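You operate a simulated robot arm through the tools that you are given. There is no shell and no other tool.

Carry out the task below with a simulated robot arm. There is one attempt and no reset: what you move stays moved.

TASK
Take the red-banded valve and leave it on the green mat. Put the teal can on the grey mat. Take the green dipstick and leave it on the grey mat. Open the grey drawer, fetch the grey wiping pad from the yellow mat and set it inside, then shut the drawer. Take the blue-sleeved hose end and put it on the work end of the stock bench. Take the scrap cup on the top of the pump bench and put it away on the top of the service bench. Put two of the clear cups from the top of the pump bench on the shelf under the steel bench. Put the orange bench dryer on the top of the pump bench away on the top of the side table. Take the purple plug on the top of the service bench and put it away on the top of the side table. Lift the lid of the spill kit box open. Any order will do. Set down upright: red-banded valve, clear cup, orange bench dryer.
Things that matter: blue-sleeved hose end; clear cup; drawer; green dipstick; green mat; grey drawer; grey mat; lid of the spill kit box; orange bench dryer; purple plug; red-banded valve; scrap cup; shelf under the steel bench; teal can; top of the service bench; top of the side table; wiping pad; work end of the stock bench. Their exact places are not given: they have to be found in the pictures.

The check looks at the end state, three seconds after you hand in, the way a careful person would. Anything else that was tipped, shoved, dropped, spilled or broken makes it a failure. Lids that push on must go on centred and level and be pressed home; caps that screw on are set level and turned clockwise until they are tight.

THE ROBOT
A 6-joint arm with a fingered hand on a trunk, on a base that moves. Base frame: it is fixed to the floor where the robot stands at the start and does not move with it; the origin is under the middle of the robot, x ahead of it, y to its left, z up. Units: m, rad, N and s.
With the tool pointing down near the work surface it reaches from about 0.24 to 0.5 m from the robot's upright axis, wherever it stands. Its first joint turns from -2.897 to 2.897 rad. Places, roughly: blue-sleeved hose end [2.25, -0.5, 0.75]; clear cup (6x6x13 cm) [1.7, -0.6, 0.9]; clear cup (6x6x7 cm) [1.9, -0.4, 0.8]; drawer [0.8, -4.1, 0.6]; green dipstick (3x3x29 cm) [2.5, -1.1, 1]; green mat (42x24 cm) [1.54, -0.4, 0.8]; grey drawer [0.9, -4.1, 0.6]; grey mat (42x24 cm) [1.9, -0.82, 0.8]; lid of the spill kit box [-0.7, 3.3, 0.7]; orange bench dryer [1.5, -0.25, 0.75]; purple plug (3x3x9 cm) [-1, 2.3, 0.9]; red-banded valve [2.75, -1.25, 0.75]; scrap cup (7x7x7 cm) [2, -0.6, 0.8]; shelf under the steel bench [5.9, -1.2, 0.3]; teal can (7x7x7 cm) [2.7, -1.3, 0.8]; top of the service bench [-1.3, 3.1, 0.8]; top of the side table [3.3, -2.1, 0.7]; wiping pad [2.5, -1.5, 0.75]; work end of the stock bench [0, -3.3, 0.8]. Payload 2.3 kg.
The tool frame sits at the grasp point between the pads (the TCP): z along the fingers, y along the line on which they close. The tips reach 0.022 m beyond it. The gripper opens to 0.112 m; its body begins 0.06 m behind the TCP. The gripper is a hand of 3 fingers: y runs from the thumb to the fingers, the wrist lies at [0, 0, -0.218] in the tool frame, and closing takes about 1.5 s.
Orientation is that of the tool frame in the base frame, as [roll, pitch, yaw] about the fixed x, y, z axes, in that order (R = Rz(yaw) Ry(pitch) Rx(roll)). With the fingers straight down and closing along the base's y, the tool's x points along the base's -x, its y along +y and its z along -z.

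THE INTERFACE
- The arm moves only by the tool send_rows. Its argument "moves" is text: rows parted by semicolons, each of 7 numbers parted by spaces: the shift along the tool's x, y, z in units of 250 mm (1.0 is 250 mm), then the turn, a rotation vector about the tool's x, y, z in units of 60 degrees (1.0 is 60 degrees), then the opening, from 0 (shut) to 1 (fully open). In form: dx dy dz rx ry rz hand; .... A call has 1 to 20 rows; each row is the pose to reach, as a shift and turn from the pose commanded when the call began, along the tool's axes at that moment. A call with a number of a shift or a turn outside -1 to 1 is refused whole. Each row takes 0.2 s and may step no farther than 0.05 m and 0.15 rad from the row before; otherwise, or with a gripper value out of range, the whole call is refused. A pose out of reach is approached as far as the arm can. The call stops where the force on the tool passes 40 N (or 10 N more than at its start, if that is more) or the arm is blocked; 0.2 s more then pass. The fingers move at their own pace (about 0.072 m/s each) and stop on an object; they squeeze with about 31 N. The grip force told is the motor's: it shows also when the fingers shut on nothing. Time passes only in rows, and 0.2 s behind the last, so rows that repeat a pose let the fingers close. The reply holds the time, the measured pose of the TCP, the force on the tool along the base axes, the opening and the grip force, in the units named above and with some noise, with the torque about the TCP (base axes, N m) and any sound that the robot's microphone picked up.
- Cameras (640 x 400 px; columns grow to the right, rows downward): "scene" is now at [0.0238, 0.1336, 1.5055]; the picture's right is [-0.09, -1.00, 0.00], its down [-0.67, 0.06, -0.74] and it looks along [0.73, -0.07, -0.68] (base axes); focal length 256 px, centre (320, 200). "wrist" rides on the gripper at [0.066, 0.003, -0.08] in the tool frame; the picture's right is [-0.05, 1.00, 0.00], its down [-0.77, -0.04, -0.64] and it looks along [-0.64, -0.03, 0.77] (tool axes); focal length 275 px, centre (320, 200).
- snapshot(camera): a new picture of that camera. No time passes.
- move_column(by): slides the trunk up (or, below 0, down) by that many m; the arm and the scene camera ride with it, the base frame stays. It gives what a move gives, with no picture.
- base_move(legs): drives the robot by 1 to 6 legs, each [ahead, left, turn to the left] in m, m and rad, along the robot's own axes; the way and the turn of a leg run together, so that a leg with both is an arc; at most 1.5 m and 3.142 rad a leg. The arm and the cameras ride along, it lands a little off, and it stops where it bumps. It gives what a move gives.
- grasp_type(shape): the hand has 3 fingers and takes this shape, open, in about a second: jaw (thumb against the fingers, like two jaws); tri (thumb and two fingers); tip (a fingertip pinch); poke (one finger out to press); point (the index stretched); flat (the hand flat); cup (the hand cupped); fist (a fist). The gripper value then closes the fingers along that shape, each until it touches; the sizes above hold for jaw. It gives what a move gives, with no picture.
- aim_head(pan, tilt): turns the head with the scene camera to pan (to the left, within 2.705 rad either way) and tilt (down, from -0.506 to 1.204), counted from straight ahead of the robot. It gives what a move gives.
- pixel_to_xyz(camera, pixels): for up to 12 pixels [column, row] of the newest picture of that camera ("zoom" is the newest enlarged one), the place [x, y, z] in the base frame of the surface seen there, good to about 0.002 m. No time passes.
- enlarge(camera, box): a new picture of the part [left, top, right, bottom] of that camera's present view, enlarged. No time passes.
- close_job(): hands the job in; it is judged then, once.

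Open the gripper and draw the arm clear of the work before you hand the job in, unless the task says otherwise.

The tools are called as a command line: name --argument value ..., lists and objects as JSON in quotes. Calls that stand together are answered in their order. send_rows: Moves the arm, as the interface text tells. Its arguments: {"type":"object","properties":{"moves":{"type":"string"}},"required":["moves"]} The other tools are called the same way: move_column (by) moves the trunk up or down; grasp_type (shape) gives the hand a shape; base_move (legs) drives the base; aim_head (pan, tilt) turns the head that bears the scene camera; snapshot (camera) takes a picture; pixel_to_xyz (camera, pixels) gives the place of the surface under pixels of a picture; enlarge (camera, box) takes an enlarged picture of a part of a camera's view; close_job () hands the job in.

At the start:

```text
clock: 0.0
eef_pos: [0.3144, 0.0201, 1.1014]
tool_rot: [3.141, -0.001, 3.14]
wrist_force: [-0.3, 0.3, 0.4]
wrist_torque: [0.02, 0.0, 0.0]
grip_width: 0.112
grip_force: 0.1
shape: jaw
trunk travel left (down, up): [-0.425, 0.165]
robot x, y, heading: [0.0011, -0.0006, 0.001]
head pan, tilt (commanded): [-0.093, 0.742]
```

scene: 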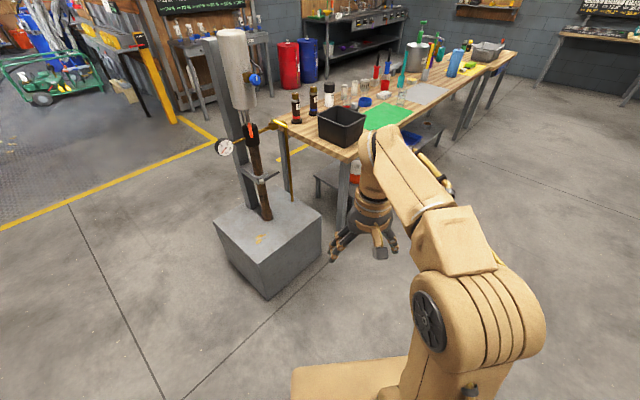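
wrist: 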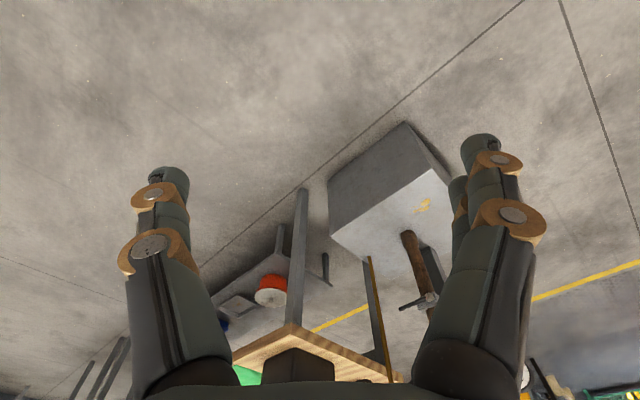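

The start picture shows the pump bench ahead and to the right (green mat near pixel 385,116), with an obstacle stand in front. I look closer at the bench first.

enlarge --camera "scene" --box '[260, 30, 540, 205]'

pixel_to_xyz --camera "scene" --pixels '[[385, 117], [428, 92], [470, 68], [352, 155], [510, 55], [275, 125], [270, 240], [403, 96], [365, 102], [341, 115], [447, 62], [487, 48]]'

```text
2.29 times, centred on (400, 118) of scene
```

zoom: 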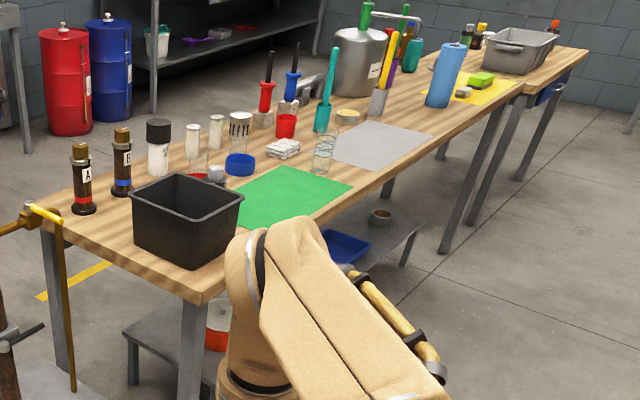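

```text
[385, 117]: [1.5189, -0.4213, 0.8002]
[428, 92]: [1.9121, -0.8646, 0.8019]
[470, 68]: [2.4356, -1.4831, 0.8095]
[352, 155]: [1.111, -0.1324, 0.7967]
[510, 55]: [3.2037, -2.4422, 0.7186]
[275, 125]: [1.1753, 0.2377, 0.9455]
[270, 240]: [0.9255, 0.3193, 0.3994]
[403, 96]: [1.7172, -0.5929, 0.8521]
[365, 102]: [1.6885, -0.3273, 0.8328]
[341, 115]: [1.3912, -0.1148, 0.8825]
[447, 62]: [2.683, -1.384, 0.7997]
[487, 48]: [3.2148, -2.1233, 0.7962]
```

The bench runs diagonally to the right. I survey the room with the head before moving.

aim_head --pan -0.7 --tilt 0.35

snapshot --camera "scene"

aim_head --pan -1.6 --tilt 0.35

snapshot --camera "scene"

aim_head --pan -2.5 --tilt 0.35

snapshot --camera "scene"

aim_head --pan 0.4 --tilt 0.35

snapshot --camera "scene"

aim_head --pan 1.3 --tilt 0.35

snapshot --camera "scene"

aim_head --pan 2.2 --tilt 0.35

snapshot --camera "scene"

```text
clock: 1.0
eef_pos: [0.3143, 0.0196, 1.102]
tool_rot: [3.138, 0.001, 3.139]
wrist_force: [-0.1, 1.0, -0.4]
wrist_torque: [0.01, 0.02, -0.02]
grip_width: 0.1119
grip_force: 0.0
shape: jaw
trunk travel left (down, up): [-0.425, 0.165]
robot x, y, heading: [0.0009, 0.0018, -0.002]
head pan, tilt (commanded): [-0.7, 0.351]
```

```text
taken
```

scene: 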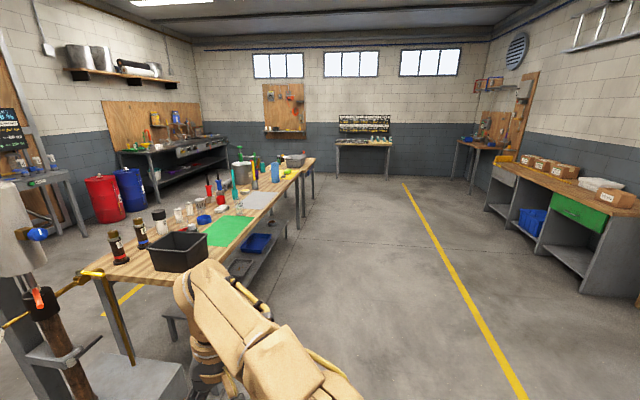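

```text
clock: 2.2
eef_pos: [0.3153, 0.0207, 1.1025]
tool_rot: [3.139, -0.001, 3.14]
wrist_force: [-0.3, 0.3, -0.3]
wrist_torque: [0.03, -0.02, 0.0]
grip_width: 0.1118
grip_force: 0.0
shape: jaw
trunk travel left (down, up): [-0.425, 0.165]
robot x, y, heading: [-0.0003, -0.0007, 0.001]
head pan, tilt (commanded): [-1.6, 0.351]
```

```text
taken
```

scene: 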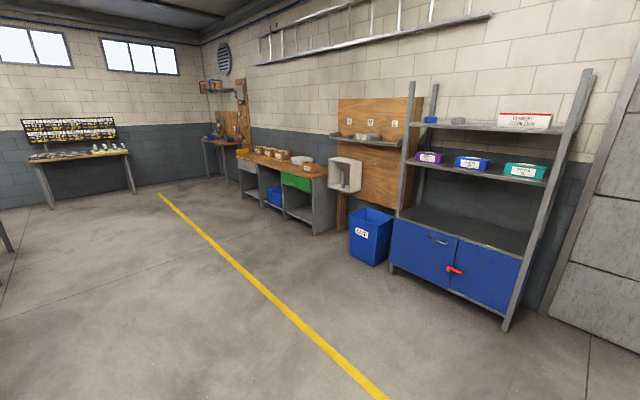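

```text
clock: 3.4
eef_pos: [0.3147, 0.0203, 1.1036]
tool_rot: [3.14, 0.0, 3.14]
wrist_force: [0.1, -0.5, 0.3]
wrist_torque: [0.02, 0.0, -0.01]
grip_width: 0.112
grip_force: 0.1
shape: jaw
trunk travel left (down, up): [-0.425, 0.165]
robot x, y, heading: [0.0014, 0.0029, 0.005]
head pan, tilt (commanded): [-2.499, 0.351]
```

```text
taken
```

scene: 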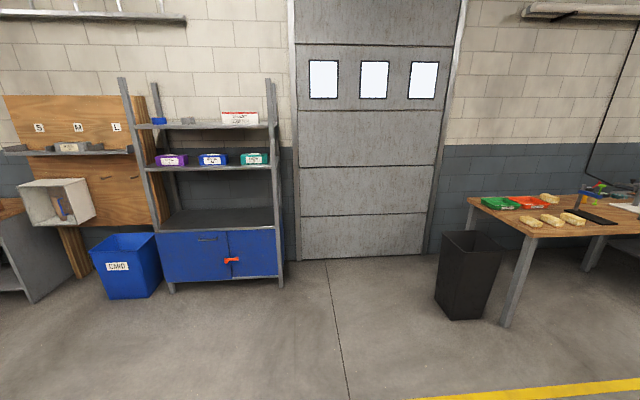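

```text
clock: 5.9
eef_pos: [0.3136, 0.0205, 1.1028]
tool_rot: [3.14, 0.0, 3.139]
wrist_force: [-0.7, 0.3, 0.7]
wrist_torque: [0.0, 0.0, 0.02]
grip_width: 0.1119
grip_force: 0.1
shape: jaw
trunk travel left (down, up): [-0.425, 0.165]
robot x, y, heading: [0.0006, -0.0004, -0.002]
head pan, tilt (commanded): [0.4, 0.351]
```

```text
taken
```

scene: 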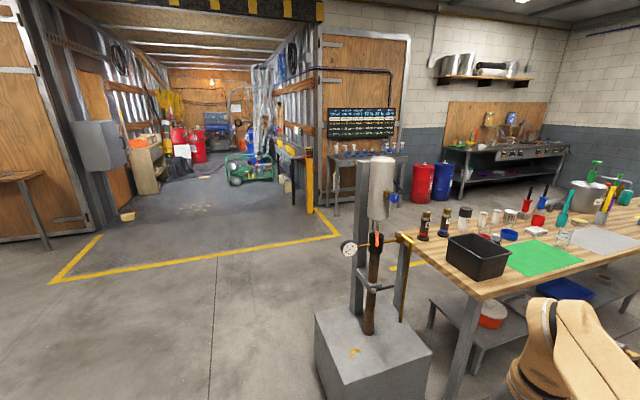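

```text
clock: 7.1
eef_pos: [0.315, 0.0209, 1.1025]
tool_rot: [3.14, -0.001, 3.14]
wrist_force: [-0.4, -0.1, 0.8]
wrist_torque: [-0.03, -0.03, -0.01]
grip_width: 0.1119
grip_force: 0.0
shape: jaw
trunk travel left (down, up): [-0.425, 0.165]
robot x, y, heading: [0.0014, -0.0005, 0.001]
head pan, tilt (commanded): [1.3, 0.351]
```

```text
taken
```

scene: 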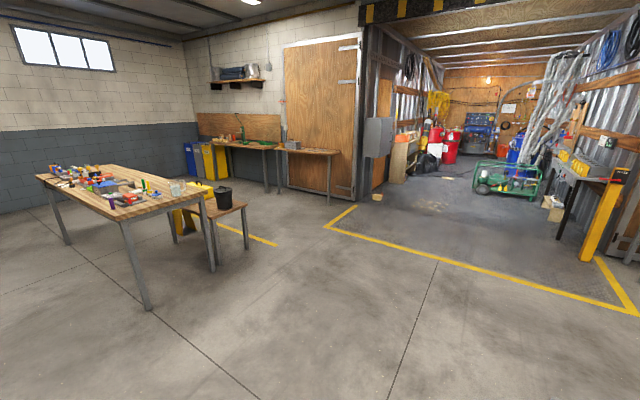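

```text
clock: 8.3
eef_pos: [0.3146, 0.0194, 1.1019]
tool_rot: [3.139, 0.001, 3.141]
wrist_force: [1.1, 0.4, 0.2]
wrist_torque: [-0.01, -0.01, 0.01]
grip_width: 0.1117
grip_force: 0.1
shape: jaw
trunk travel left (down, up): [-0.425, 0.165]
robot x, y, heading: [0.0006, 0.002, 0.003]
head pan, tilt (commanded): [2.201, 0.351]
```

```text
taken
```

scene: 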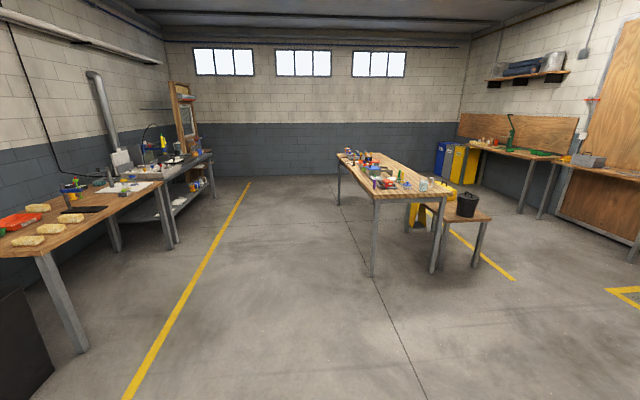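

The survey shows the service bench to the back left, the stock bench with the drawers at the right wall, and the steel bench beyond the pump bench. I aim at the pump bench for the geometry.

aim_head --pan -0.4 --tilt 0.6

snapshot --camera "scene"

enlarge --camera "scene" --box '[160, 40, 400, 190]'

```text
clock: 10.7
eef_pos: [0.3136, 0.0205, 1.1025]
tool_rot: [3.14, -0.001, 3.14]
wrist_force: [-0.1, -0.1, 0.2]
wrist_torque: [-0.01, -0.02, 0.02]
grip_width: 0.1117
grip_force: 0.1
shape: jaw
trunk travel left (down, up): [-0.425, 0.165]
robot x, y, heading: [-0.0005, 0.0035, 0.001]
head pan, tilt (commanded): [-0.4, 0.6]
```

```text
taken
```

scene: 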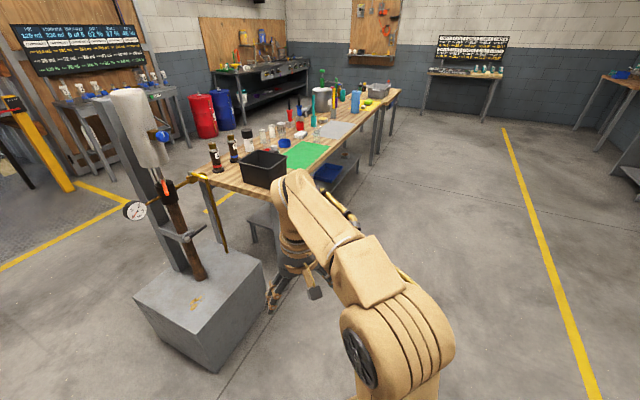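

```text
2.67 times, centred on (280, 115) of scene
```

zoom: 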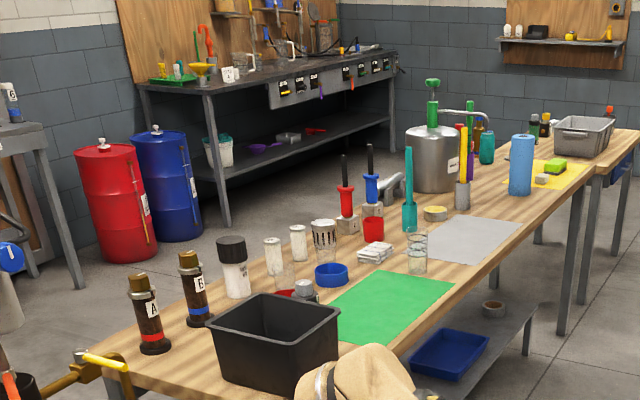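

The zoom shows the bench items; I get the positions of several (tool handles around 345-410, pot 430,150, teal can 487,145, yellow mat 550,175).

pixel_to_xyz --camera "zoom" --pixels '[[152, 347], [195, 300], [238, 290], [347, 200], [373, 185], [409, 215], [432, 100], [487, 150], [520, 170], [556, 165], [541, 180], [477, 130]]'

pixel_to_xyz --camera "zoom" --pixels '[[285, 280], [332, 275], [416, 255], [374, 255], [303, 288], [275, 260], [299, 245], [322, 245], [374, 228], [436, 212], [463, 190], [395, 185]]'

enlarge --camera "scene" --box '[280, 60, 408, 140]'

```text
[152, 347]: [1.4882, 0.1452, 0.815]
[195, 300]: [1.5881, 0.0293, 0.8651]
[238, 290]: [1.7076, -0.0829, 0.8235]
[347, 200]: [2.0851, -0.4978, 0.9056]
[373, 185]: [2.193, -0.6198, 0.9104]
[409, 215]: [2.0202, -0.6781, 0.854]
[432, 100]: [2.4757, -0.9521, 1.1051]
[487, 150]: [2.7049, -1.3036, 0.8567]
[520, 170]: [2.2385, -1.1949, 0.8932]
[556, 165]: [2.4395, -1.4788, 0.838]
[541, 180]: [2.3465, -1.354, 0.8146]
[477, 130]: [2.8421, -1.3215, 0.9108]
```

```text
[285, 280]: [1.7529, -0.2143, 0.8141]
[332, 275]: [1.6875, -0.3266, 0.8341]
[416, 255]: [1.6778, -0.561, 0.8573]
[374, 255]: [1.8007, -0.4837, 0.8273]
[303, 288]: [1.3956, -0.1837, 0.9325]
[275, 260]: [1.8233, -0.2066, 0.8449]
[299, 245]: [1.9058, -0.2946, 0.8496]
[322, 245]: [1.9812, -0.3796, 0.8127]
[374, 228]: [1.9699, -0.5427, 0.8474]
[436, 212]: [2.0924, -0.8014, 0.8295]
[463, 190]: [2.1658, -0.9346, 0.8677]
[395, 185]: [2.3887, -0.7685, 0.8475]
```

```text
5.00 times, centred on (344, 100) of scene
```

zoom: 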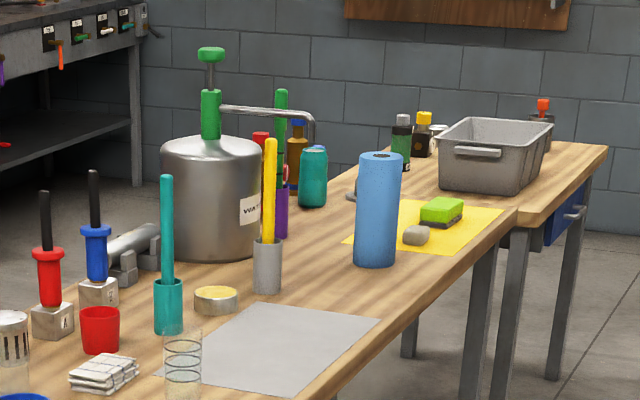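

I look straight down to see the robot's own base footprint.

aim_head --pan -0.5 --tilt 1.2

snapshot --camera "scene"

aim_head --pan 1.2 --tilt 1.2

snapshot --camera "scene"

```text
clock: 11.7
eef_pos: [0.3139, 0.02, 1.1031]
tool_rot: [3.14, -0.001, 3.141]
wrist_force: [0.3, -0.2, -0.2]
wrist_torque: [0.0, 0.01, -0.02]
grip_width: 0.1119
grip_force: 0.1
shape: jaw
trunk travel left (down, up): [-0.425, 0.165]
robot x, y, heading: [-0.0, -0.0024, 0.002]
head pan, tilt (commanded): [-0.499, 1.201]
```

```text
taken
```

scene: 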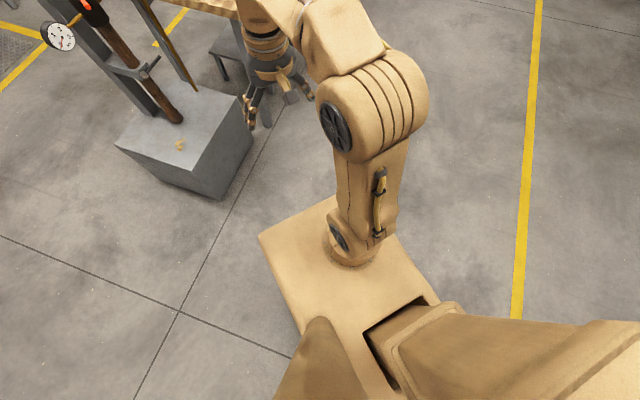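

```text
clock: 13.4
eef_pos: [0.3137, 0.0208, 1.1033]
tool_rot: [3.14, 0.0, 3.139]
wrist_force: [-0.9, 0.7, 0.5]
wrist_torque: [0.0, -0.01, 0.01]
grip_width: 0.1116
grip_force: 0.0
shape: jaw
trunk travel left (down, up): [-0.425, 0.165]
robot x, y, heading: [0.0026, -0.0017, 0.0]
head pan, tilt (commanded): [1.201, 1.201]
```

```text
taken
```

scene: 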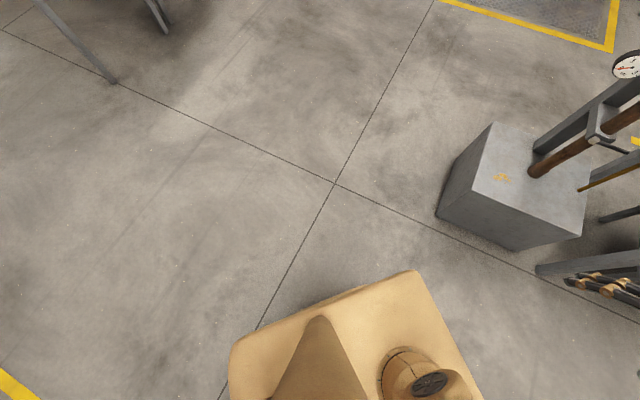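

pixel_to_xyz --camera "scene" --pixels '[[415, 271], [232, 348], [470, 380], [345, 293], [430, 385], [330, 370], [300, 330], [440, 320], [578, 238], [520, 252], [440, 215]]'

aim_head --pan -1.2 --tilt 1.2

snapshot --camera "scene"

```text
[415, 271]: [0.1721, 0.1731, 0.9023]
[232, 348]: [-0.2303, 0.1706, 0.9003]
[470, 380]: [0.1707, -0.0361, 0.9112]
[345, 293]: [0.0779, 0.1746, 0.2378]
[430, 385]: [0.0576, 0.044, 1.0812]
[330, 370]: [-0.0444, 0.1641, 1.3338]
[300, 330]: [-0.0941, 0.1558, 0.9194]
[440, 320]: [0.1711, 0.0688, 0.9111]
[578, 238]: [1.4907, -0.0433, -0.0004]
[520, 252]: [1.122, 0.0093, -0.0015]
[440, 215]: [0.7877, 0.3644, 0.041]
```

```text
clock: 15.6
eef_pos: [0.3134, 0.0208, 1.1032]
tool_rot: [3.141, 0.0, 3.141]
wrist_force: [1.1, -0.2, -0.3]
wrist_torque: [-0.03, 0.01, 0.02]
grip_width: 0.1119
grip_force: 0.0
shape: jaw
trunk travel left (down, up): [-0.425, 0.165]
robot x, y, heading: [0.0028, -0.0001, 0.0]
head pan, tilt (commanded): [-1.201, 1.201]
```

```text
taken
```

scene: 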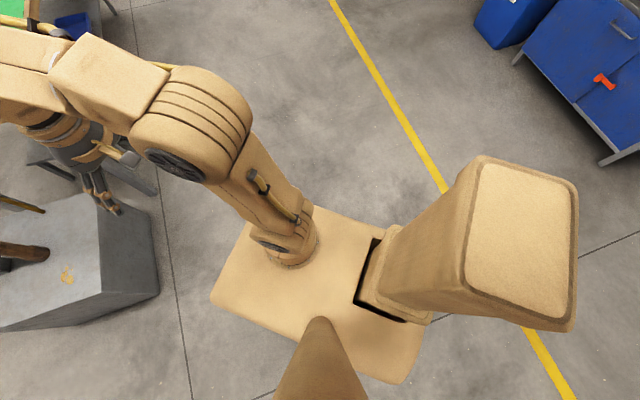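

The body is a box about ±0.17 m wide. I query where the arm's upright axis stands on it.

pixel_to_xyz --camera "scene" --pixels '[[290, 255], [275, 245], [312, 215], [215, 295], [305, 210], [405, 378], [520, 230], [575, 170], [290, 210], [380, 240], [300, 265], [200, 110]]'

```text
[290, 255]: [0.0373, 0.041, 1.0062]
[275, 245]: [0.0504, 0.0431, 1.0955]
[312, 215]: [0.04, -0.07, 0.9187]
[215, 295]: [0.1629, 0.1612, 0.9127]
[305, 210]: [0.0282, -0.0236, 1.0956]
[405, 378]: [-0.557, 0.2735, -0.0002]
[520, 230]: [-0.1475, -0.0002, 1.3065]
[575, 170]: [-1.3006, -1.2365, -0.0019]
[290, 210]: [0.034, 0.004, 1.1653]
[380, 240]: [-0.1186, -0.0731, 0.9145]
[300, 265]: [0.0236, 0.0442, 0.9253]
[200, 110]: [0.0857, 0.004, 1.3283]
```

The arm axis is at the body's origin with the front face about 0.17 m ahead. Now I measure the bench's near edge precisely.

aim_head --pan -0.55 --tilt 0.6

snapshot --camera "scene"

enlarge --camera "scene" --box '[180, 60, 420, 210]'

```text
clock: 16.6
eef_pos: [0.3148, 0.0212, 1.1013]
tool_rot: [3.139, 0.0, 3.138]
wrist_force: [-0.3, -0.1, 0.7]
wrist_torque: [0.0, 0.03, 0.04]
grip_width: 0.1117
grip_force: 0.0
shape: jaw
trunk travel left (down, up): [-0.425, 0.165]
robot x, y, heading: [-0.0001, -0.0015, -0.001]
head pan, tilt (commanded): [-0.55, 0.6]
```

```text
taken
```

scene: 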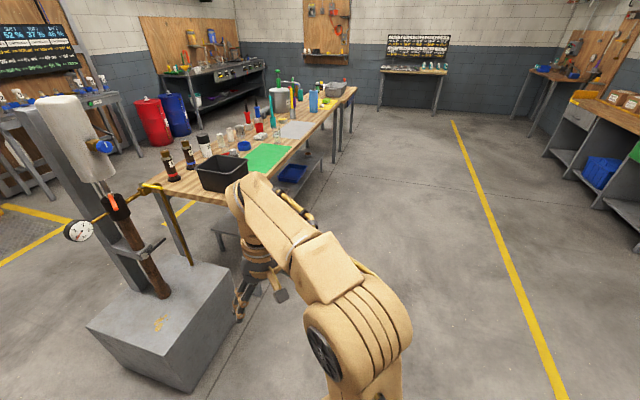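

```text
2.67 times, centred on (300, 135) of scene
```

zoom: 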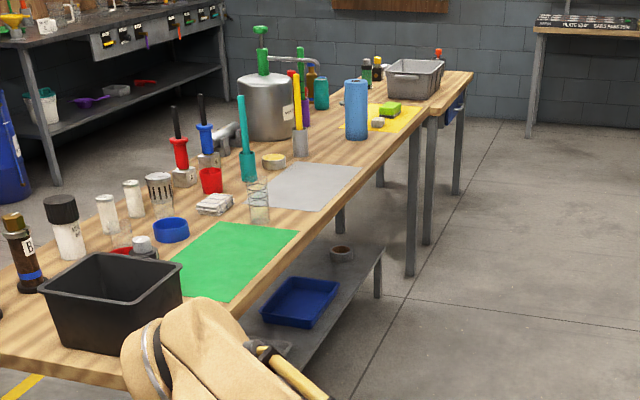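

pixel_to_xyz --camera "zoom" --pixels '[[300, 250], [350, 205], [400, 158], [430, 118], [470, 78], [412, 270], [428, 240], [180, 300], [298, 234], [240, 300], [172, 262], [215, 222]]'

pixel_to_xyz --camera "zoom" --pixels '[[332, 208], [360, 168], [298, 163], [268, 198], [422, 104], [366, 132], [440, 90], [378, 282], [372, 235], [262, 205], [258, 188], [259, 215]]'

```text
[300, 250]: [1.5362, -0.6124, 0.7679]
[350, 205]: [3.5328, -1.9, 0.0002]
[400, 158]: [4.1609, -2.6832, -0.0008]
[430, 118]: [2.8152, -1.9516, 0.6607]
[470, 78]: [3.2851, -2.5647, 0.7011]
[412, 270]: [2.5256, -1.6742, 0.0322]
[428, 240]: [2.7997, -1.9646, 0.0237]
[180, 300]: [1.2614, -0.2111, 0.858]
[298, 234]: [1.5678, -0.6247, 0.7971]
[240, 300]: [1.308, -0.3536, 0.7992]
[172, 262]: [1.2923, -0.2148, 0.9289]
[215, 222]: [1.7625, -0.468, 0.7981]
```

```text
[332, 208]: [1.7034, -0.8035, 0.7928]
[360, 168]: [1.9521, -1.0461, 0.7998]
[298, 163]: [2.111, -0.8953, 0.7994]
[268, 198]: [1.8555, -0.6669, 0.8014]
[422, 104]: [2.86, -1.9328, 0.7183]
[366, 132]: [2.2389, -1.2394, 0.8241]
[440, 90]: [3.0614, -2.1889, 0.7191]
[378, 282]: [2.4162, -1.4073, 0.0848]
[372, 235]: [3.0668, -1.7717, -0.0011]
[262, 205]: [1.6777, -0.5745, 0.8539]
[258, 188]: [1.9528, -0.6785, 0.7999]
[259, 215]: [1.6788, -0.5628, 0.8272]
```

The near edge runs at about -48° heading with n·p≈0.73. I drive to a stand beside the green/grey mats on the open side and turn to face the bench.

base_move --legs '[[1.28, -0.86, 0], [0, 0, 0.733]]'

aim_head --pan 0.0 --tilt 0.75

snapshot --camera "scene"

```text
refused: leg 1 is longer than a leg can be; nothing moved
```

```text
clock: 17.6
eef_pos: [0.3144, 0.0198, 1.1034]
tool_rot: [3.141, 0.0, 3.139]
wrist_force: [-0.9, 0.3, -0.7]
wrist_torque: [-0.01, 0.0, 0.01]
grip_width: 0.1121
grip_force: 0.0
shape: jaw
trunk travel left (down, up): [-0.425, 0.165]
robot x, y, heading: [-0.003, 0.0002, 0.003]
head pan, tilt (commanded): [0.0, 0.75]
```

```text
taken
```

scene: 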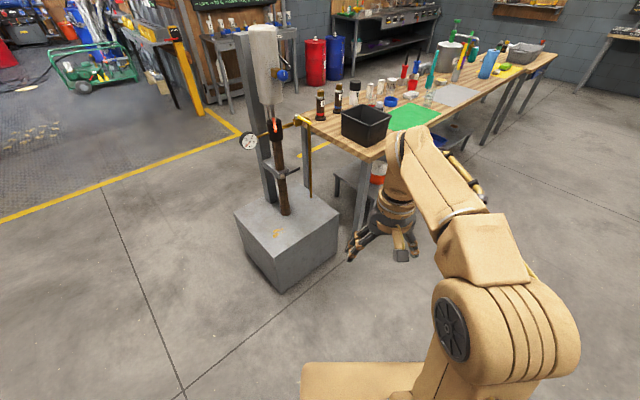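

The leg was over 1.5 m; I split it in two.

base_move --legs '[[0.64, -0.43, 0], [0.64, -0.43, 0], [0, 0, 0.733]]'

snapshot --camera "scene"

```text
clock: 27.4
eef_pos: [1.4962, -0.6467, 1.1016]
tool_rot: [3.14, 0.0, -2.423]
wrist_force: [0.1, -0.6, 0.6]
wrist_torque: [-0.05, 0.04, 0.0]
grip_width: 0.1121
grip_force: 0.1
shape: jaw
trunk travel left (down, up): [-0.425, 0.165]
robot x, y, heading: [1.274, -0.8684, 0.716]
head pan, tilt (commanded): [0.0, 0.75]
```

```text
taken
```

scene: 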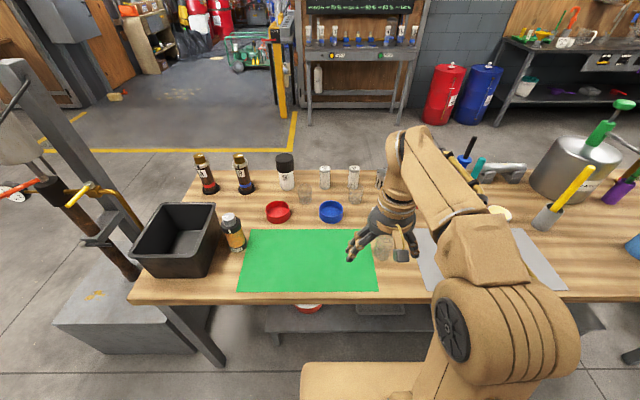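

Now facing the bench squarely, with the green mat in the middle. I enlarge the left and right parts.

enlarge --camera "scene" --box '[120, 130, 424, 320]'

pixel_to_xyz --camera "scene" --pixels '[[247, 230], [370, 232], [378, 291], [238, 290], [132, 302], [420, 303], [160, 190], [200, 173], [300, 170], [330, 172], [234, 220], [234, 245]]'

aim_head --pan -0.7 --tilt 0.6

snapshot --camera "scene"

```text
2.11 times, centred on (272, 225) of scene
```

zoom: 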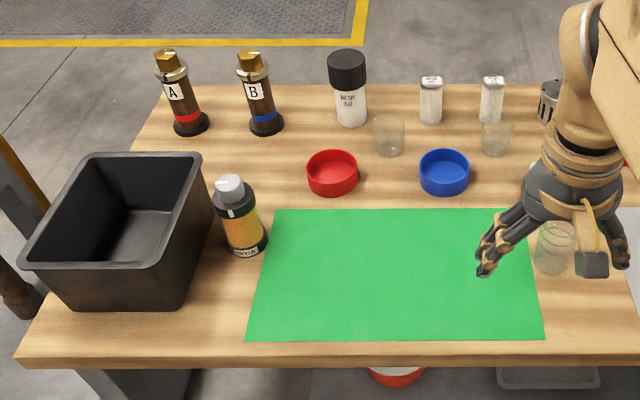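

```text
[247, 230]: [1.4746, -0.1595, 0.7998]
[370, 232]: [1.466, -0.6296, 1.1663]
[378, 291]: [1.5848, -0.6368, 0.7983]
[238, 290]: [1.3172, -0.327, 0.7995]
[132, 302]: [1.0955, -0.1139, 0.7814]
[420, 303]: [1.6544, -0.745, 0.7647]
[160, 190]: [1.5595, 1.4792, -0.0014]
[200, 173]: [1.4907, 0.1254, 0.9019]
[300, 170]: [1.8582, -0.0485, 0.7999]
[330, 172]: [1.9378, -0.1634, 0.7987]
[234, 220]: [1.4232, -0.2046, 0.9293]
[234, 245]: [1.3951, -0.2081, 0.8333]
```

```text
clock: 28.5
eef_pos: [1.4961, -0.6467, 1.103]
tool_rot: [3.139, 0.001, -2.422]
wrist_force: [0.0, -0.4, 0.4]
wrist_torque: [-0.04, 0.02, -0.01]
grip_width: 0.1118
grip_force: 0.2
shape: jaw
trunk travel left (down, up): [-0.425, 0.165]
robot x, y, heading: [1.2717, -0.8685, 0.723]
head pan, tilt (commanded): [-0.7, 0.6]
```

```text
taken
```

scene: 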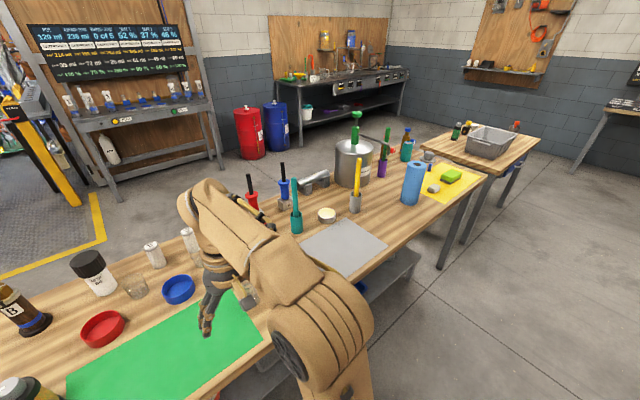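

The orange dryer looks to be the orange-labelled bottle at (234,235) by the black tub. I enlarge the right part for the pot, teal can, dipstick and yellow mat.

enlarge --camera "scene" --box '[330, 100, 490, 220]'

enlarge --camera "scene" --box '[370, 110, 450, 170]'

enlarge --camera "scene" --box '[230, 150, 390, 260]'

```text
3.33 times, centred on (410, 160) of scene
```

zoom: 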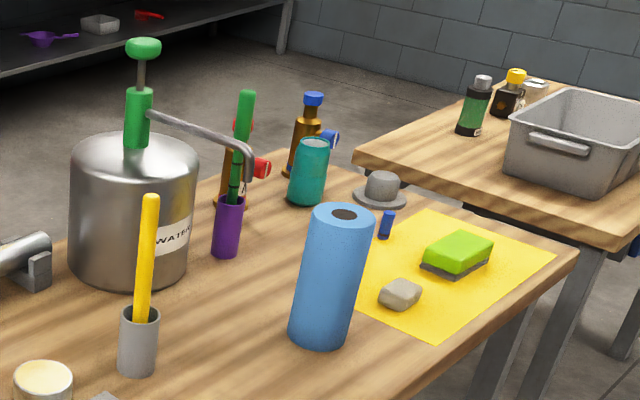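

```text
6.67 times, centred on (410, 140) of scene
```

zoom: 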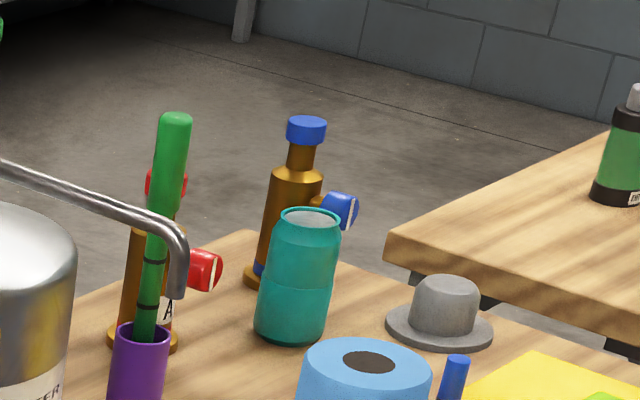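

```text
3.64 times, centred on (310, 205) of scene
```

zoom: 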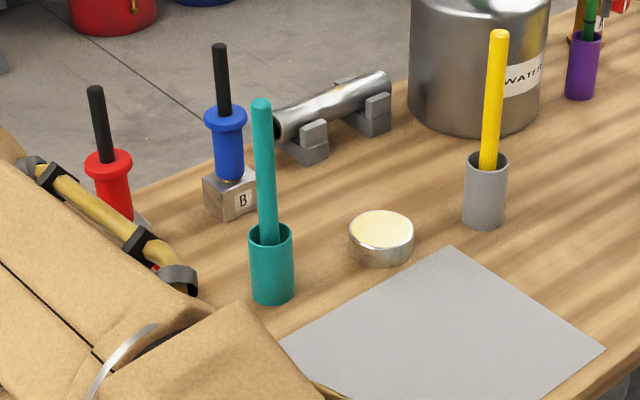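

I can now identify things: red-capped brown valve (A) behind the green dipstick, teal can, grey pad on the yellow mat, and the orange-labelled dryer. I move in toward the dryer and look closely at it.

base_move --legs '[[0.12, 0.33, 0.0]]'

aim_head --pan 0.0 --tilt 0.9

snapshot --camera "scene"

snapshot --camera "wrist"

```text
clock: 30.8
eef_pos: [1.3619, -0.313, 1.102]
tool_rot: [-3.141, -0.001, -2.414]
wrist_force: [0.3, 0.2, -0.1]
wrist_torque: [0.0, 0.01, -0.01]
grip_width: 0.1122
grip_force: 0.0
shape: jaw
trunk travel left (down, up): [-0.425, 0.165]
robot x, y, heading: [1.1412, -0.5335, 0.727]
head pan, tilt (commanded): [-0.7, 0.6]
```

```text
clock: 31.9
eef_pos: [1.3618, -0.314, 1.103]
tool_rot: [3.14, 0.0, -2.414]
wrist_force: [0.2, -0.2, 0.8]
wrist_torque: [0.03, 0.0, 0.01]
grip_width: 0.1118
grip_force: 0.0
shape: jaw
trunk travel left (down, up): [-0.425, 0.165]
robot x, y, heading: [1.1381, -0.537, 0.728]
head pan, tilt (commanded): [0.0, 0.901]
```

```text
taken
```

scene: 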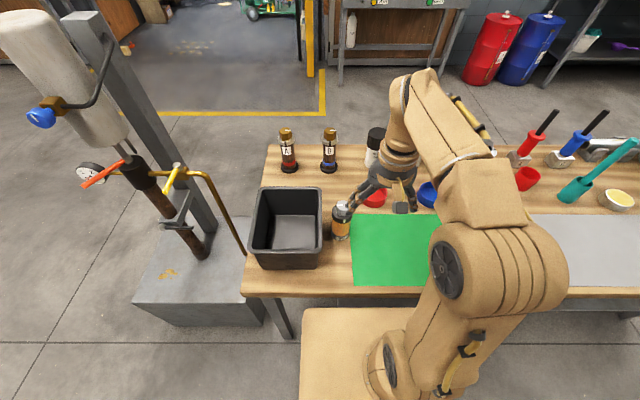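

```text
taken
```

wrist: 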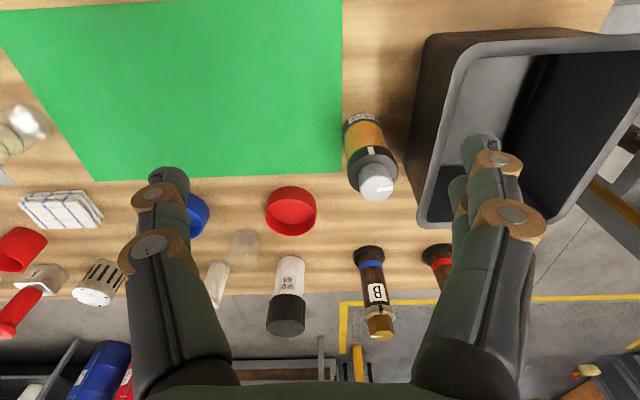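

The wrist view shows the dryer (white cap at 375,183) between the green mat and the tub. I query its cap, body and the tub rim.

pixel_to_xyz --camera "wrist" --pixels '[[375, 183], [355, 125], [375, 150], [388, 145], [343, 130], [340, 175], [420, 90], [425, 150], [443, 70], [365, 165], [392, 175], [375, 195]]'

enlarge --camera "scene" --box '[240, 170, 400, 290]'

```text
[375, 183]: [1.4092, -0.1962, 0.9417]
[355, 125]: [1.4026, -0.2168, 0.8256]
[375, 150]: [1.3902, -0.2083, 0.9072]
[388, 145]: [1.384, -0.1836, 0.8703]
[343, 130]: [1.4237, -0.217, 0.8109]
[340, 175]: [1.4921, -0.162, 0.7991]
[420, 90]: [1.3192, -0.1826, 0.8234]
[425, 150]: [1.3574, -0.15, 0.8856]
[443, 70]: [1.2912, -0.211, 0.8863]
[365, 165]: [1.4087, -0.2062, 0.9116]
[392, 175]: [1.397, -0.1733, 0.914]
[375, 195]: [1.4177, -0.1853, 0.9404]
```

```text
3.33 times, centred on (320, 230) of scene
```

zoom: 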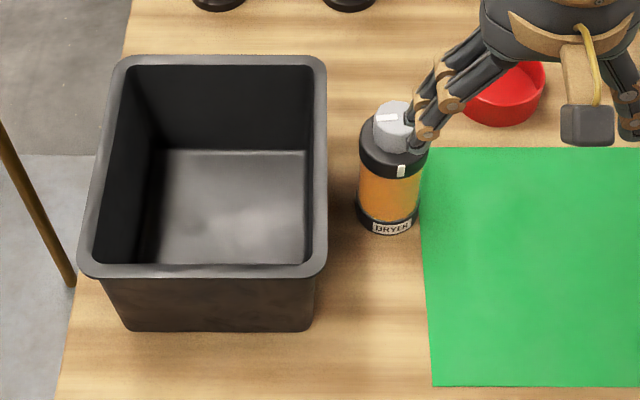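

The zoom reads "DRYER" on it; its cap top is at about (1.411,-0.193,0.942). The tub wall is close on the left, so I turn the hand 90° to close along the bench's depth, moving above it first.

send_rows --moves "-0.058 0.028 0 0 0 0.13 1; -0.116 0.057 0 0 0 0.26 1; -0.175 0.085 0 0 0 0.39 1; -0.233 0.114 0 0 0 0.52 1; -0.291 0.142 0 0 0 0.65 1; -0.35 0.171 0 0 0 0.78 1; -0.408 0.2 0 0 0 0.91 1; -0.466 0.228 0 0 0 1.0 1"

send_rows --moves "0 0 0 0 0 0.13 1; 0 0 0 0 0 0.26 1; 0 0 0 0 0 0.39 1; 0 0 0 0 0 0.5 1; 0 0 0 0 0 0.5 1"

snapshot --camera "wrist"

snapshot --camera "scene"

```text
clock: 33.7
eef_pos: [1.3898, -0.1777, 1.0874]
tool_rot: [3.134, -0.004, 2.851]
wrist_force: [-0.7, 0.6, 0.0]
wrist_torque: [0.0, 0.04, -0.01]
grip_width: 0.1118
grip_force: 0.0
shape: jaw
out of reach, approached as far as the arm can: row 8
trunk travel left (down, up): [-0.425, 0.165]
robot x, y, heading: [1.1384, -0.5356, 0.729]
head pan, tilt (commanded): [0.0, 0.901]
```

```text
clock: 34.9
eef_pos: [1.3891, -0.1792, 1.0868]
tool_rot: [3.136, -0.005, 2.294]
wrist_force: [-0.4, 0.2, 0.2]
wrist_torque: [0.02, 0.0, -0.02]
grip_width: 0.1119
grip_force: 0.0
shape: jaw
out of reach, approached as far as the arm can: row 3
trunk travel left (down, up): [-0.425, 0.165]
robot x, y, heading: [1.1399, -0.5392, 0.726]
head pan, tilt (commanded): [0.0, 0.901]
```

```text
taken
```

wrist: 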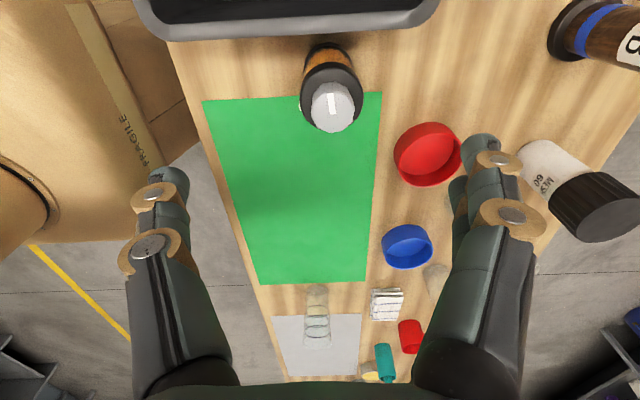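

```text
taken
```

scene: 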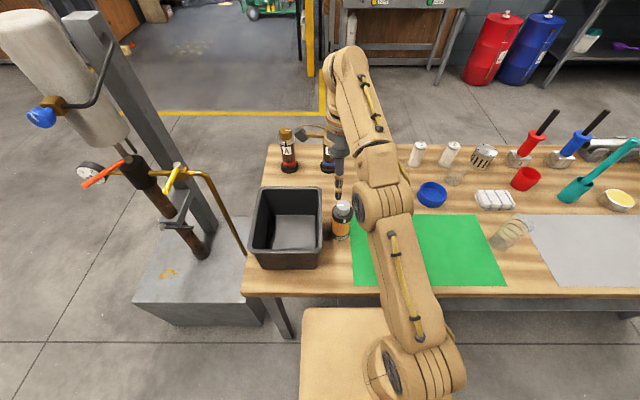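

At this height the reach is short, so I lower the trunk 0.1 m (hand tips to about 0.965, above the dryer's top).

move_column --by -0.1

snapshot --camera "wrist"

```text
clock: 36.2
eef_pos: [1.3882, -0.1791, 0.9863]
tool_rot: [3.136, -0.006, 2.297]
wrist_force: [0.3, 0.0, -0.2]
wrist_torque: [0.02, 0.0, -0.01]
grip_width: 0.112
grip_force: 0.1
shape: jaw
trunk travel left (down, up): [-0.325, 0.265]
robot x, y, heading: [1.1406, -0.537, 0.73]
head pan, tilt (commanded): [0.0, 0.901]
```

```text
taken
```

wrist: 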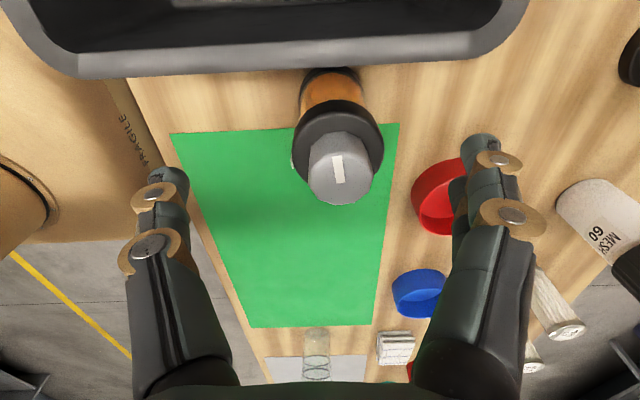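

pixel_to_xyz --camera "wrist" --pixels '[[340, 160], [340, 190], [318, 185], [365, 185], [295, 150], [382, 150], [338, 110], [300, 75], [370, 60], [250, 75], [120, 75]]'

```text
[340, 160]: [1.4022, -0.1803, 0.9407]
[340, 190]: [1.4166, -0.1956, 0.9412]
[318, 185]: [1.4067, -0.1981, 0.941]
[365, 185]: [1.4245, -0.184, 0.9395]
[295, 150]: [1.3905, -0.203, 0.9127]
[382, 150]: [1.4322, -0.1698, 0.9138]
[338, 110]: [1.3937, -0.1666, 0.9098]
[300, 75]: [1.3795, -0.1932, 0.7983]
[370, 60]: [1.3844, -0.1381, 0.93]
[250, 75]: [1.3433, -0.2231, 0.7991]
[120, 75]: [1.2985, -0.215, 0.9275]
```

The dryer's axis is at about (1.4115,-0.187) with the tub rim 0.055 m to its left. I send a null row to see whether the commanded pose equals the measured one.

send_rows --moves "0 0 0 0 0 0 1; 0 0 0 0 0 0 1"

```text
clock: 36.8
eef_pos: [1.3884, -0.1797, 0.9872]
tool_rot: [3.135, -0.007, 2.296]
wrist_force: [-0.1, 0.5, -0.4]
wrist_torque: [0.0, -0.01, 0.01]
grip_width: 0.1117
grip_force: 0.2
shape: jaw
trunk travel left (down, up): [-0.325, 0.265]
robot x, y, heading: [1.139, -0.5364, 0.729]
head pan, tilt (commanded): [0.0, 0.901]
```

The commanded pose follows the measured one. I shift over the dryer's axis, then descend.

send_rows --moves "-0.05 0.025 0 0 0 0 1; -0.101 0.049 0 0 0 0 1; -0.101 0.049 0.1 0 0 0 1; -0.101 0.049 0.2 0 0 0 1; -0.101 0.049 0.3 0 0 0 1; -0.101 0.049 0.37 0 0 0 1; -0.101 0.049 0.37 0 0 0 1"

snapshot --camera "wrist"

enlarge --camera "scene" --box '[240, 150, 420, 280]'

```text
clock: 38.4
eef_pos: [1.4147, -0.1911, 0.8944]
tool_rot: [3.134, -0.008, 2.297]
wrist_force: [-1.5, 0.6, 0.5]
wrist_torque: [-0.03, 0.01, -0.02]
grip_width: 0.1117
grip_force: 0.1
shape: jaw
out of reach, approached as far as the arm can: row 1, 2
trunk travel left (down, up): [-0.325, 0.265]
robot x, y, heading: [1.1383, -0.5385, 0.729]
head pan, tilt (commanded): [0.0, 0.901]
```

```text
taken
```

wrist: 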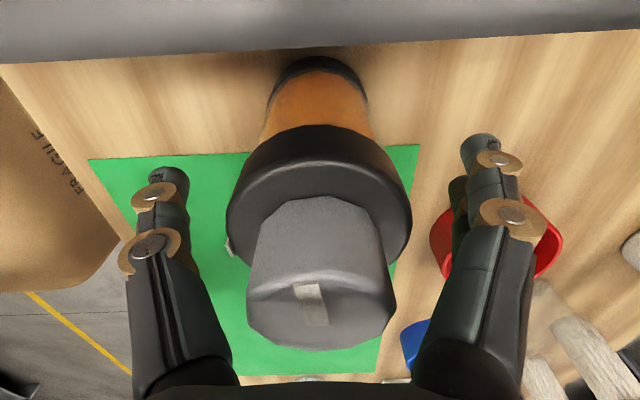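

```text
3.08 times, centred on (330, 215) of scene
```

zoom: 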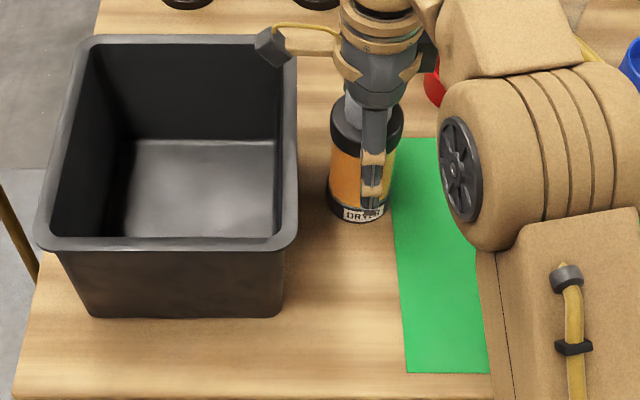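

The fingers straddle the dryer (thumb near side, fingers far side). I close the hand.

send_rows --moves "0 0 0 0 0 0 0; 0 0 0 0 0 0 0; 0 0 0 0 0 0 0; 0 0 0 0 0 0 0; 0 0 0 0 0 0 0; 0 0 0 0 0 0 0; 0 0 0 0 0 0 0; 0 0 0 0 0 0 0"

snapshot --camera "wrist"

```text
clock: 40.2
eef_pos: [1.4136, -0.1897, 0.8936]
tool_rot: [3.135, -0.007, 2.298]
wrist_force: [0.2, -0.5, -0.5]
wrist_torque: [-0.03, 0.0, 0.01]
grip_width: 0.051
grip_force: 31.1
shape: jaw
trunk travel left (down, up): [-0.325, 0.265]
robot x, y, heading: [1.1411, -0.5385, 0.733]
head pan, tilt (commanded): [0.0, 0.901]
```

```text
taken
```

wrist: 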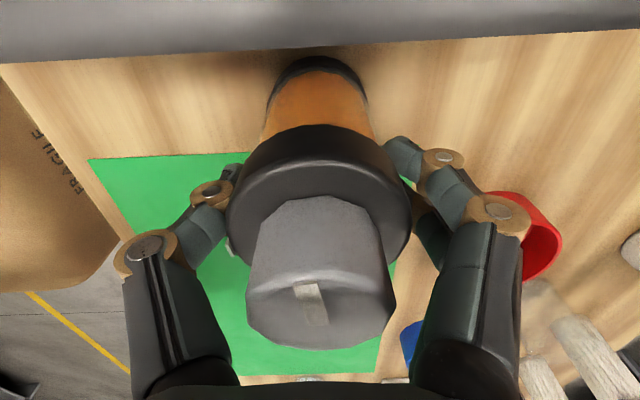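

Gripped at 0.051 m with 31 N. I lift with the trunk.

move_column --by 0.18

snapshot --camera "wrist"

snapshot --camera "scene"

```text
clock: 42.2
eef_pos: [1.4138, -0.1904, 1.0749]
tool_rot: [3.135, -0.008, 2.297]
wrist_force: [0.6, 0.1, -2.3]
wrist_torque: [0.01, 0.01, -0.01]
grip_width: 0.0513
grip_force: 31.2
shape: jaw
trunk travel left (down, up): [-0.505, 0.085]
robot x, y, heading: [1.139, -0.5377, 0.736]
head pan, tilt (commanded): [0.0, 0.901]
```

```text
taken
```

wrist: 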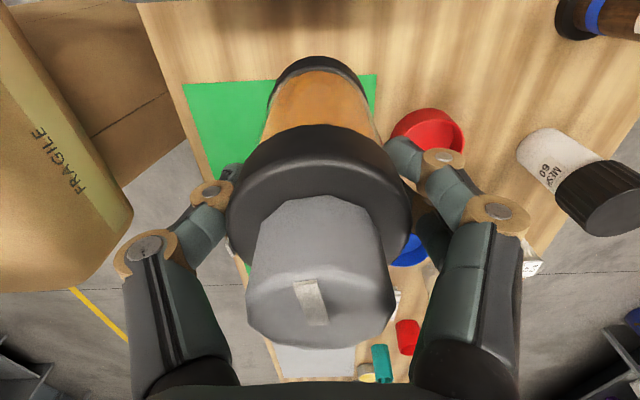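

```text
taken
```

scene: 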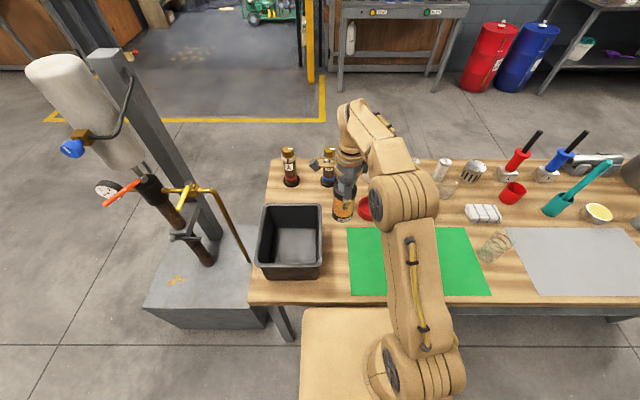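

The dryer is lifted clear (TCP is 0.095 m above its base). I back off and drive along the bench to the side table.

base_move --legs '[[-0.3, 0, 0], [0, -1.1, 0], [0, -1.0, 0]]'

aim_head --pan -0.3 --tilt 0.7

snapshot --camera "scene"

```text
clock: 54.3
eef_pos: [2.5934, -1.9499, 1.0747]
tool_rot: [3.135, -0.006, 2.301]
wrist_force: [0.6, 0.5, -2.3]
wrist_torque: [0.01, -0.01, -0.02]
grip_width: 0.0511
grip_force: 31.1
shape: jaw
trunk travel left (down, up): [-0.505, 0.085]
robot x, y, heading: [2.3232, -2.2989, 0.734]
head pan, tilt (commanded): [0.0, 0.901]
```

```text
clock: 55.1
eef_pos: [2.5938, -1.9504, 1.0743]
tool_rot: [3.134, -0.005, 2.301]
wrist_force: [0.2, -0.3, -2.8]
wrist_torque: [0.01, 0.01, -0.02]
grip_width: 0.0511
grip_force: 30.4
shape: jaw
trunk travel left (down, up): [-0.505, 0.085]
robot x, y, heading: [2.321, -2.2998, 0.738]
head pan, tilt (commanded): [-0.3, 0.7]
```

```text
taken
```

scene: 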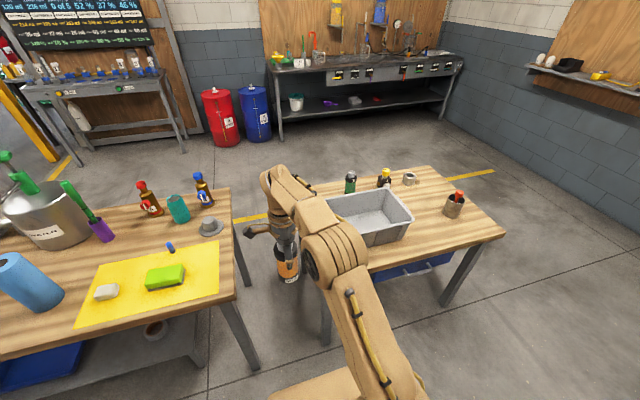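

The side table is in view (tub at 370,215; free wood at 430-470,235 and 400,175). I query the table's geometry.

pixel_to_xyz --camera "scene" --pixels '[[430, 240], [470, 230], [505, 234], [430, 200], [412, 220], [376, 265], [452, 212], [425, 170], [380, 200], [350, 245], [410, 215], [345, 180]]'

enlarge --camera "scene" --box '[300, 150, 520, 290]'

```text
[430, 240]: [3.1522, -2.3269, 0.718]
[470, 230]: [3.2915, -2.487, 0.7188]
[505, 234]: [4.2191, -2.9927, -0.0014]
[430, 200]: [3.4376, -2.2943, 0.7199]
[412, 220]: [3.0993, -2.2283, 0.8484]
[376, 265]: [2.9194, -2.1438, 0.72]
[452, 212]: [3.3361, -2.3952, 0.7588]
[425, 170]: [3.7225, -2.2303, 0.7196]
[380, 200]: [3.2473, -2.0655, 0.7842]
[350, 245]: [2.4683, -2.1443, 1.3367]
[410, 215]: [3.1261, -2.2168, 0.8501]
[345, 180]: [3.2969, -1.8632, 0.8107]
```

```text
2.86 times, centred on (410, 220) of scene
```

zoom: 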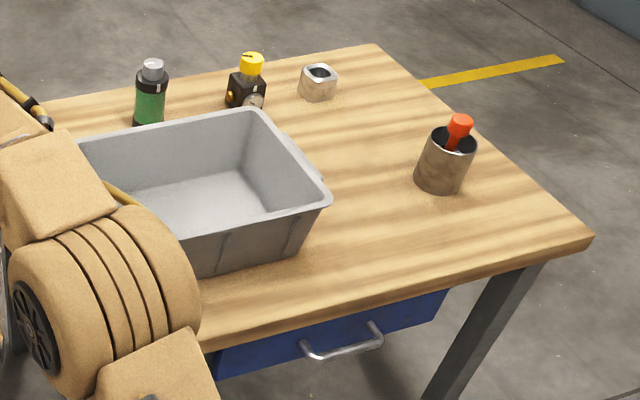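

The table top is at z≈0.719. I query the front edge and the free patch between the tub and the red-capped can.

pixel_to_xyz --camera "zoom" --pixels '[[300, 322], [450, 283], [580, 238], [230, 338], [400, 230], [340, 270], [440, 190], [445, 150], [365, 150], [318, 100], [325, 205], [480, 250]]'

```text
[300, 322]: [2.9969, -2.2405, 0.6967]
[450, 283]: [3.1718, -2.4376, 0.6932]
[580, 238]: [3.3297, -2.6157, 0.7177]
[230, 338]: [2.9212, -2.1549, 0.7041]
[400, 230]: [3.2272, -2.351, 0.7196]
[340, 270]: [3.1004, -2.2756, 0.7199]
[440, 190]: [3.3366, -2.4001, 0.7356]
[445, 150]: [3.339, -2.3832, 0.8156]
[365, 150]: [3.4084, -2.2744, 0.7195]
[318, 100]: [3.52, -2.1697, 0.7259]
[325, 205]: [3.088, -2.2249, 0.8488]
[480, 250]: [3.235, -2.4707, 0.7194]
```

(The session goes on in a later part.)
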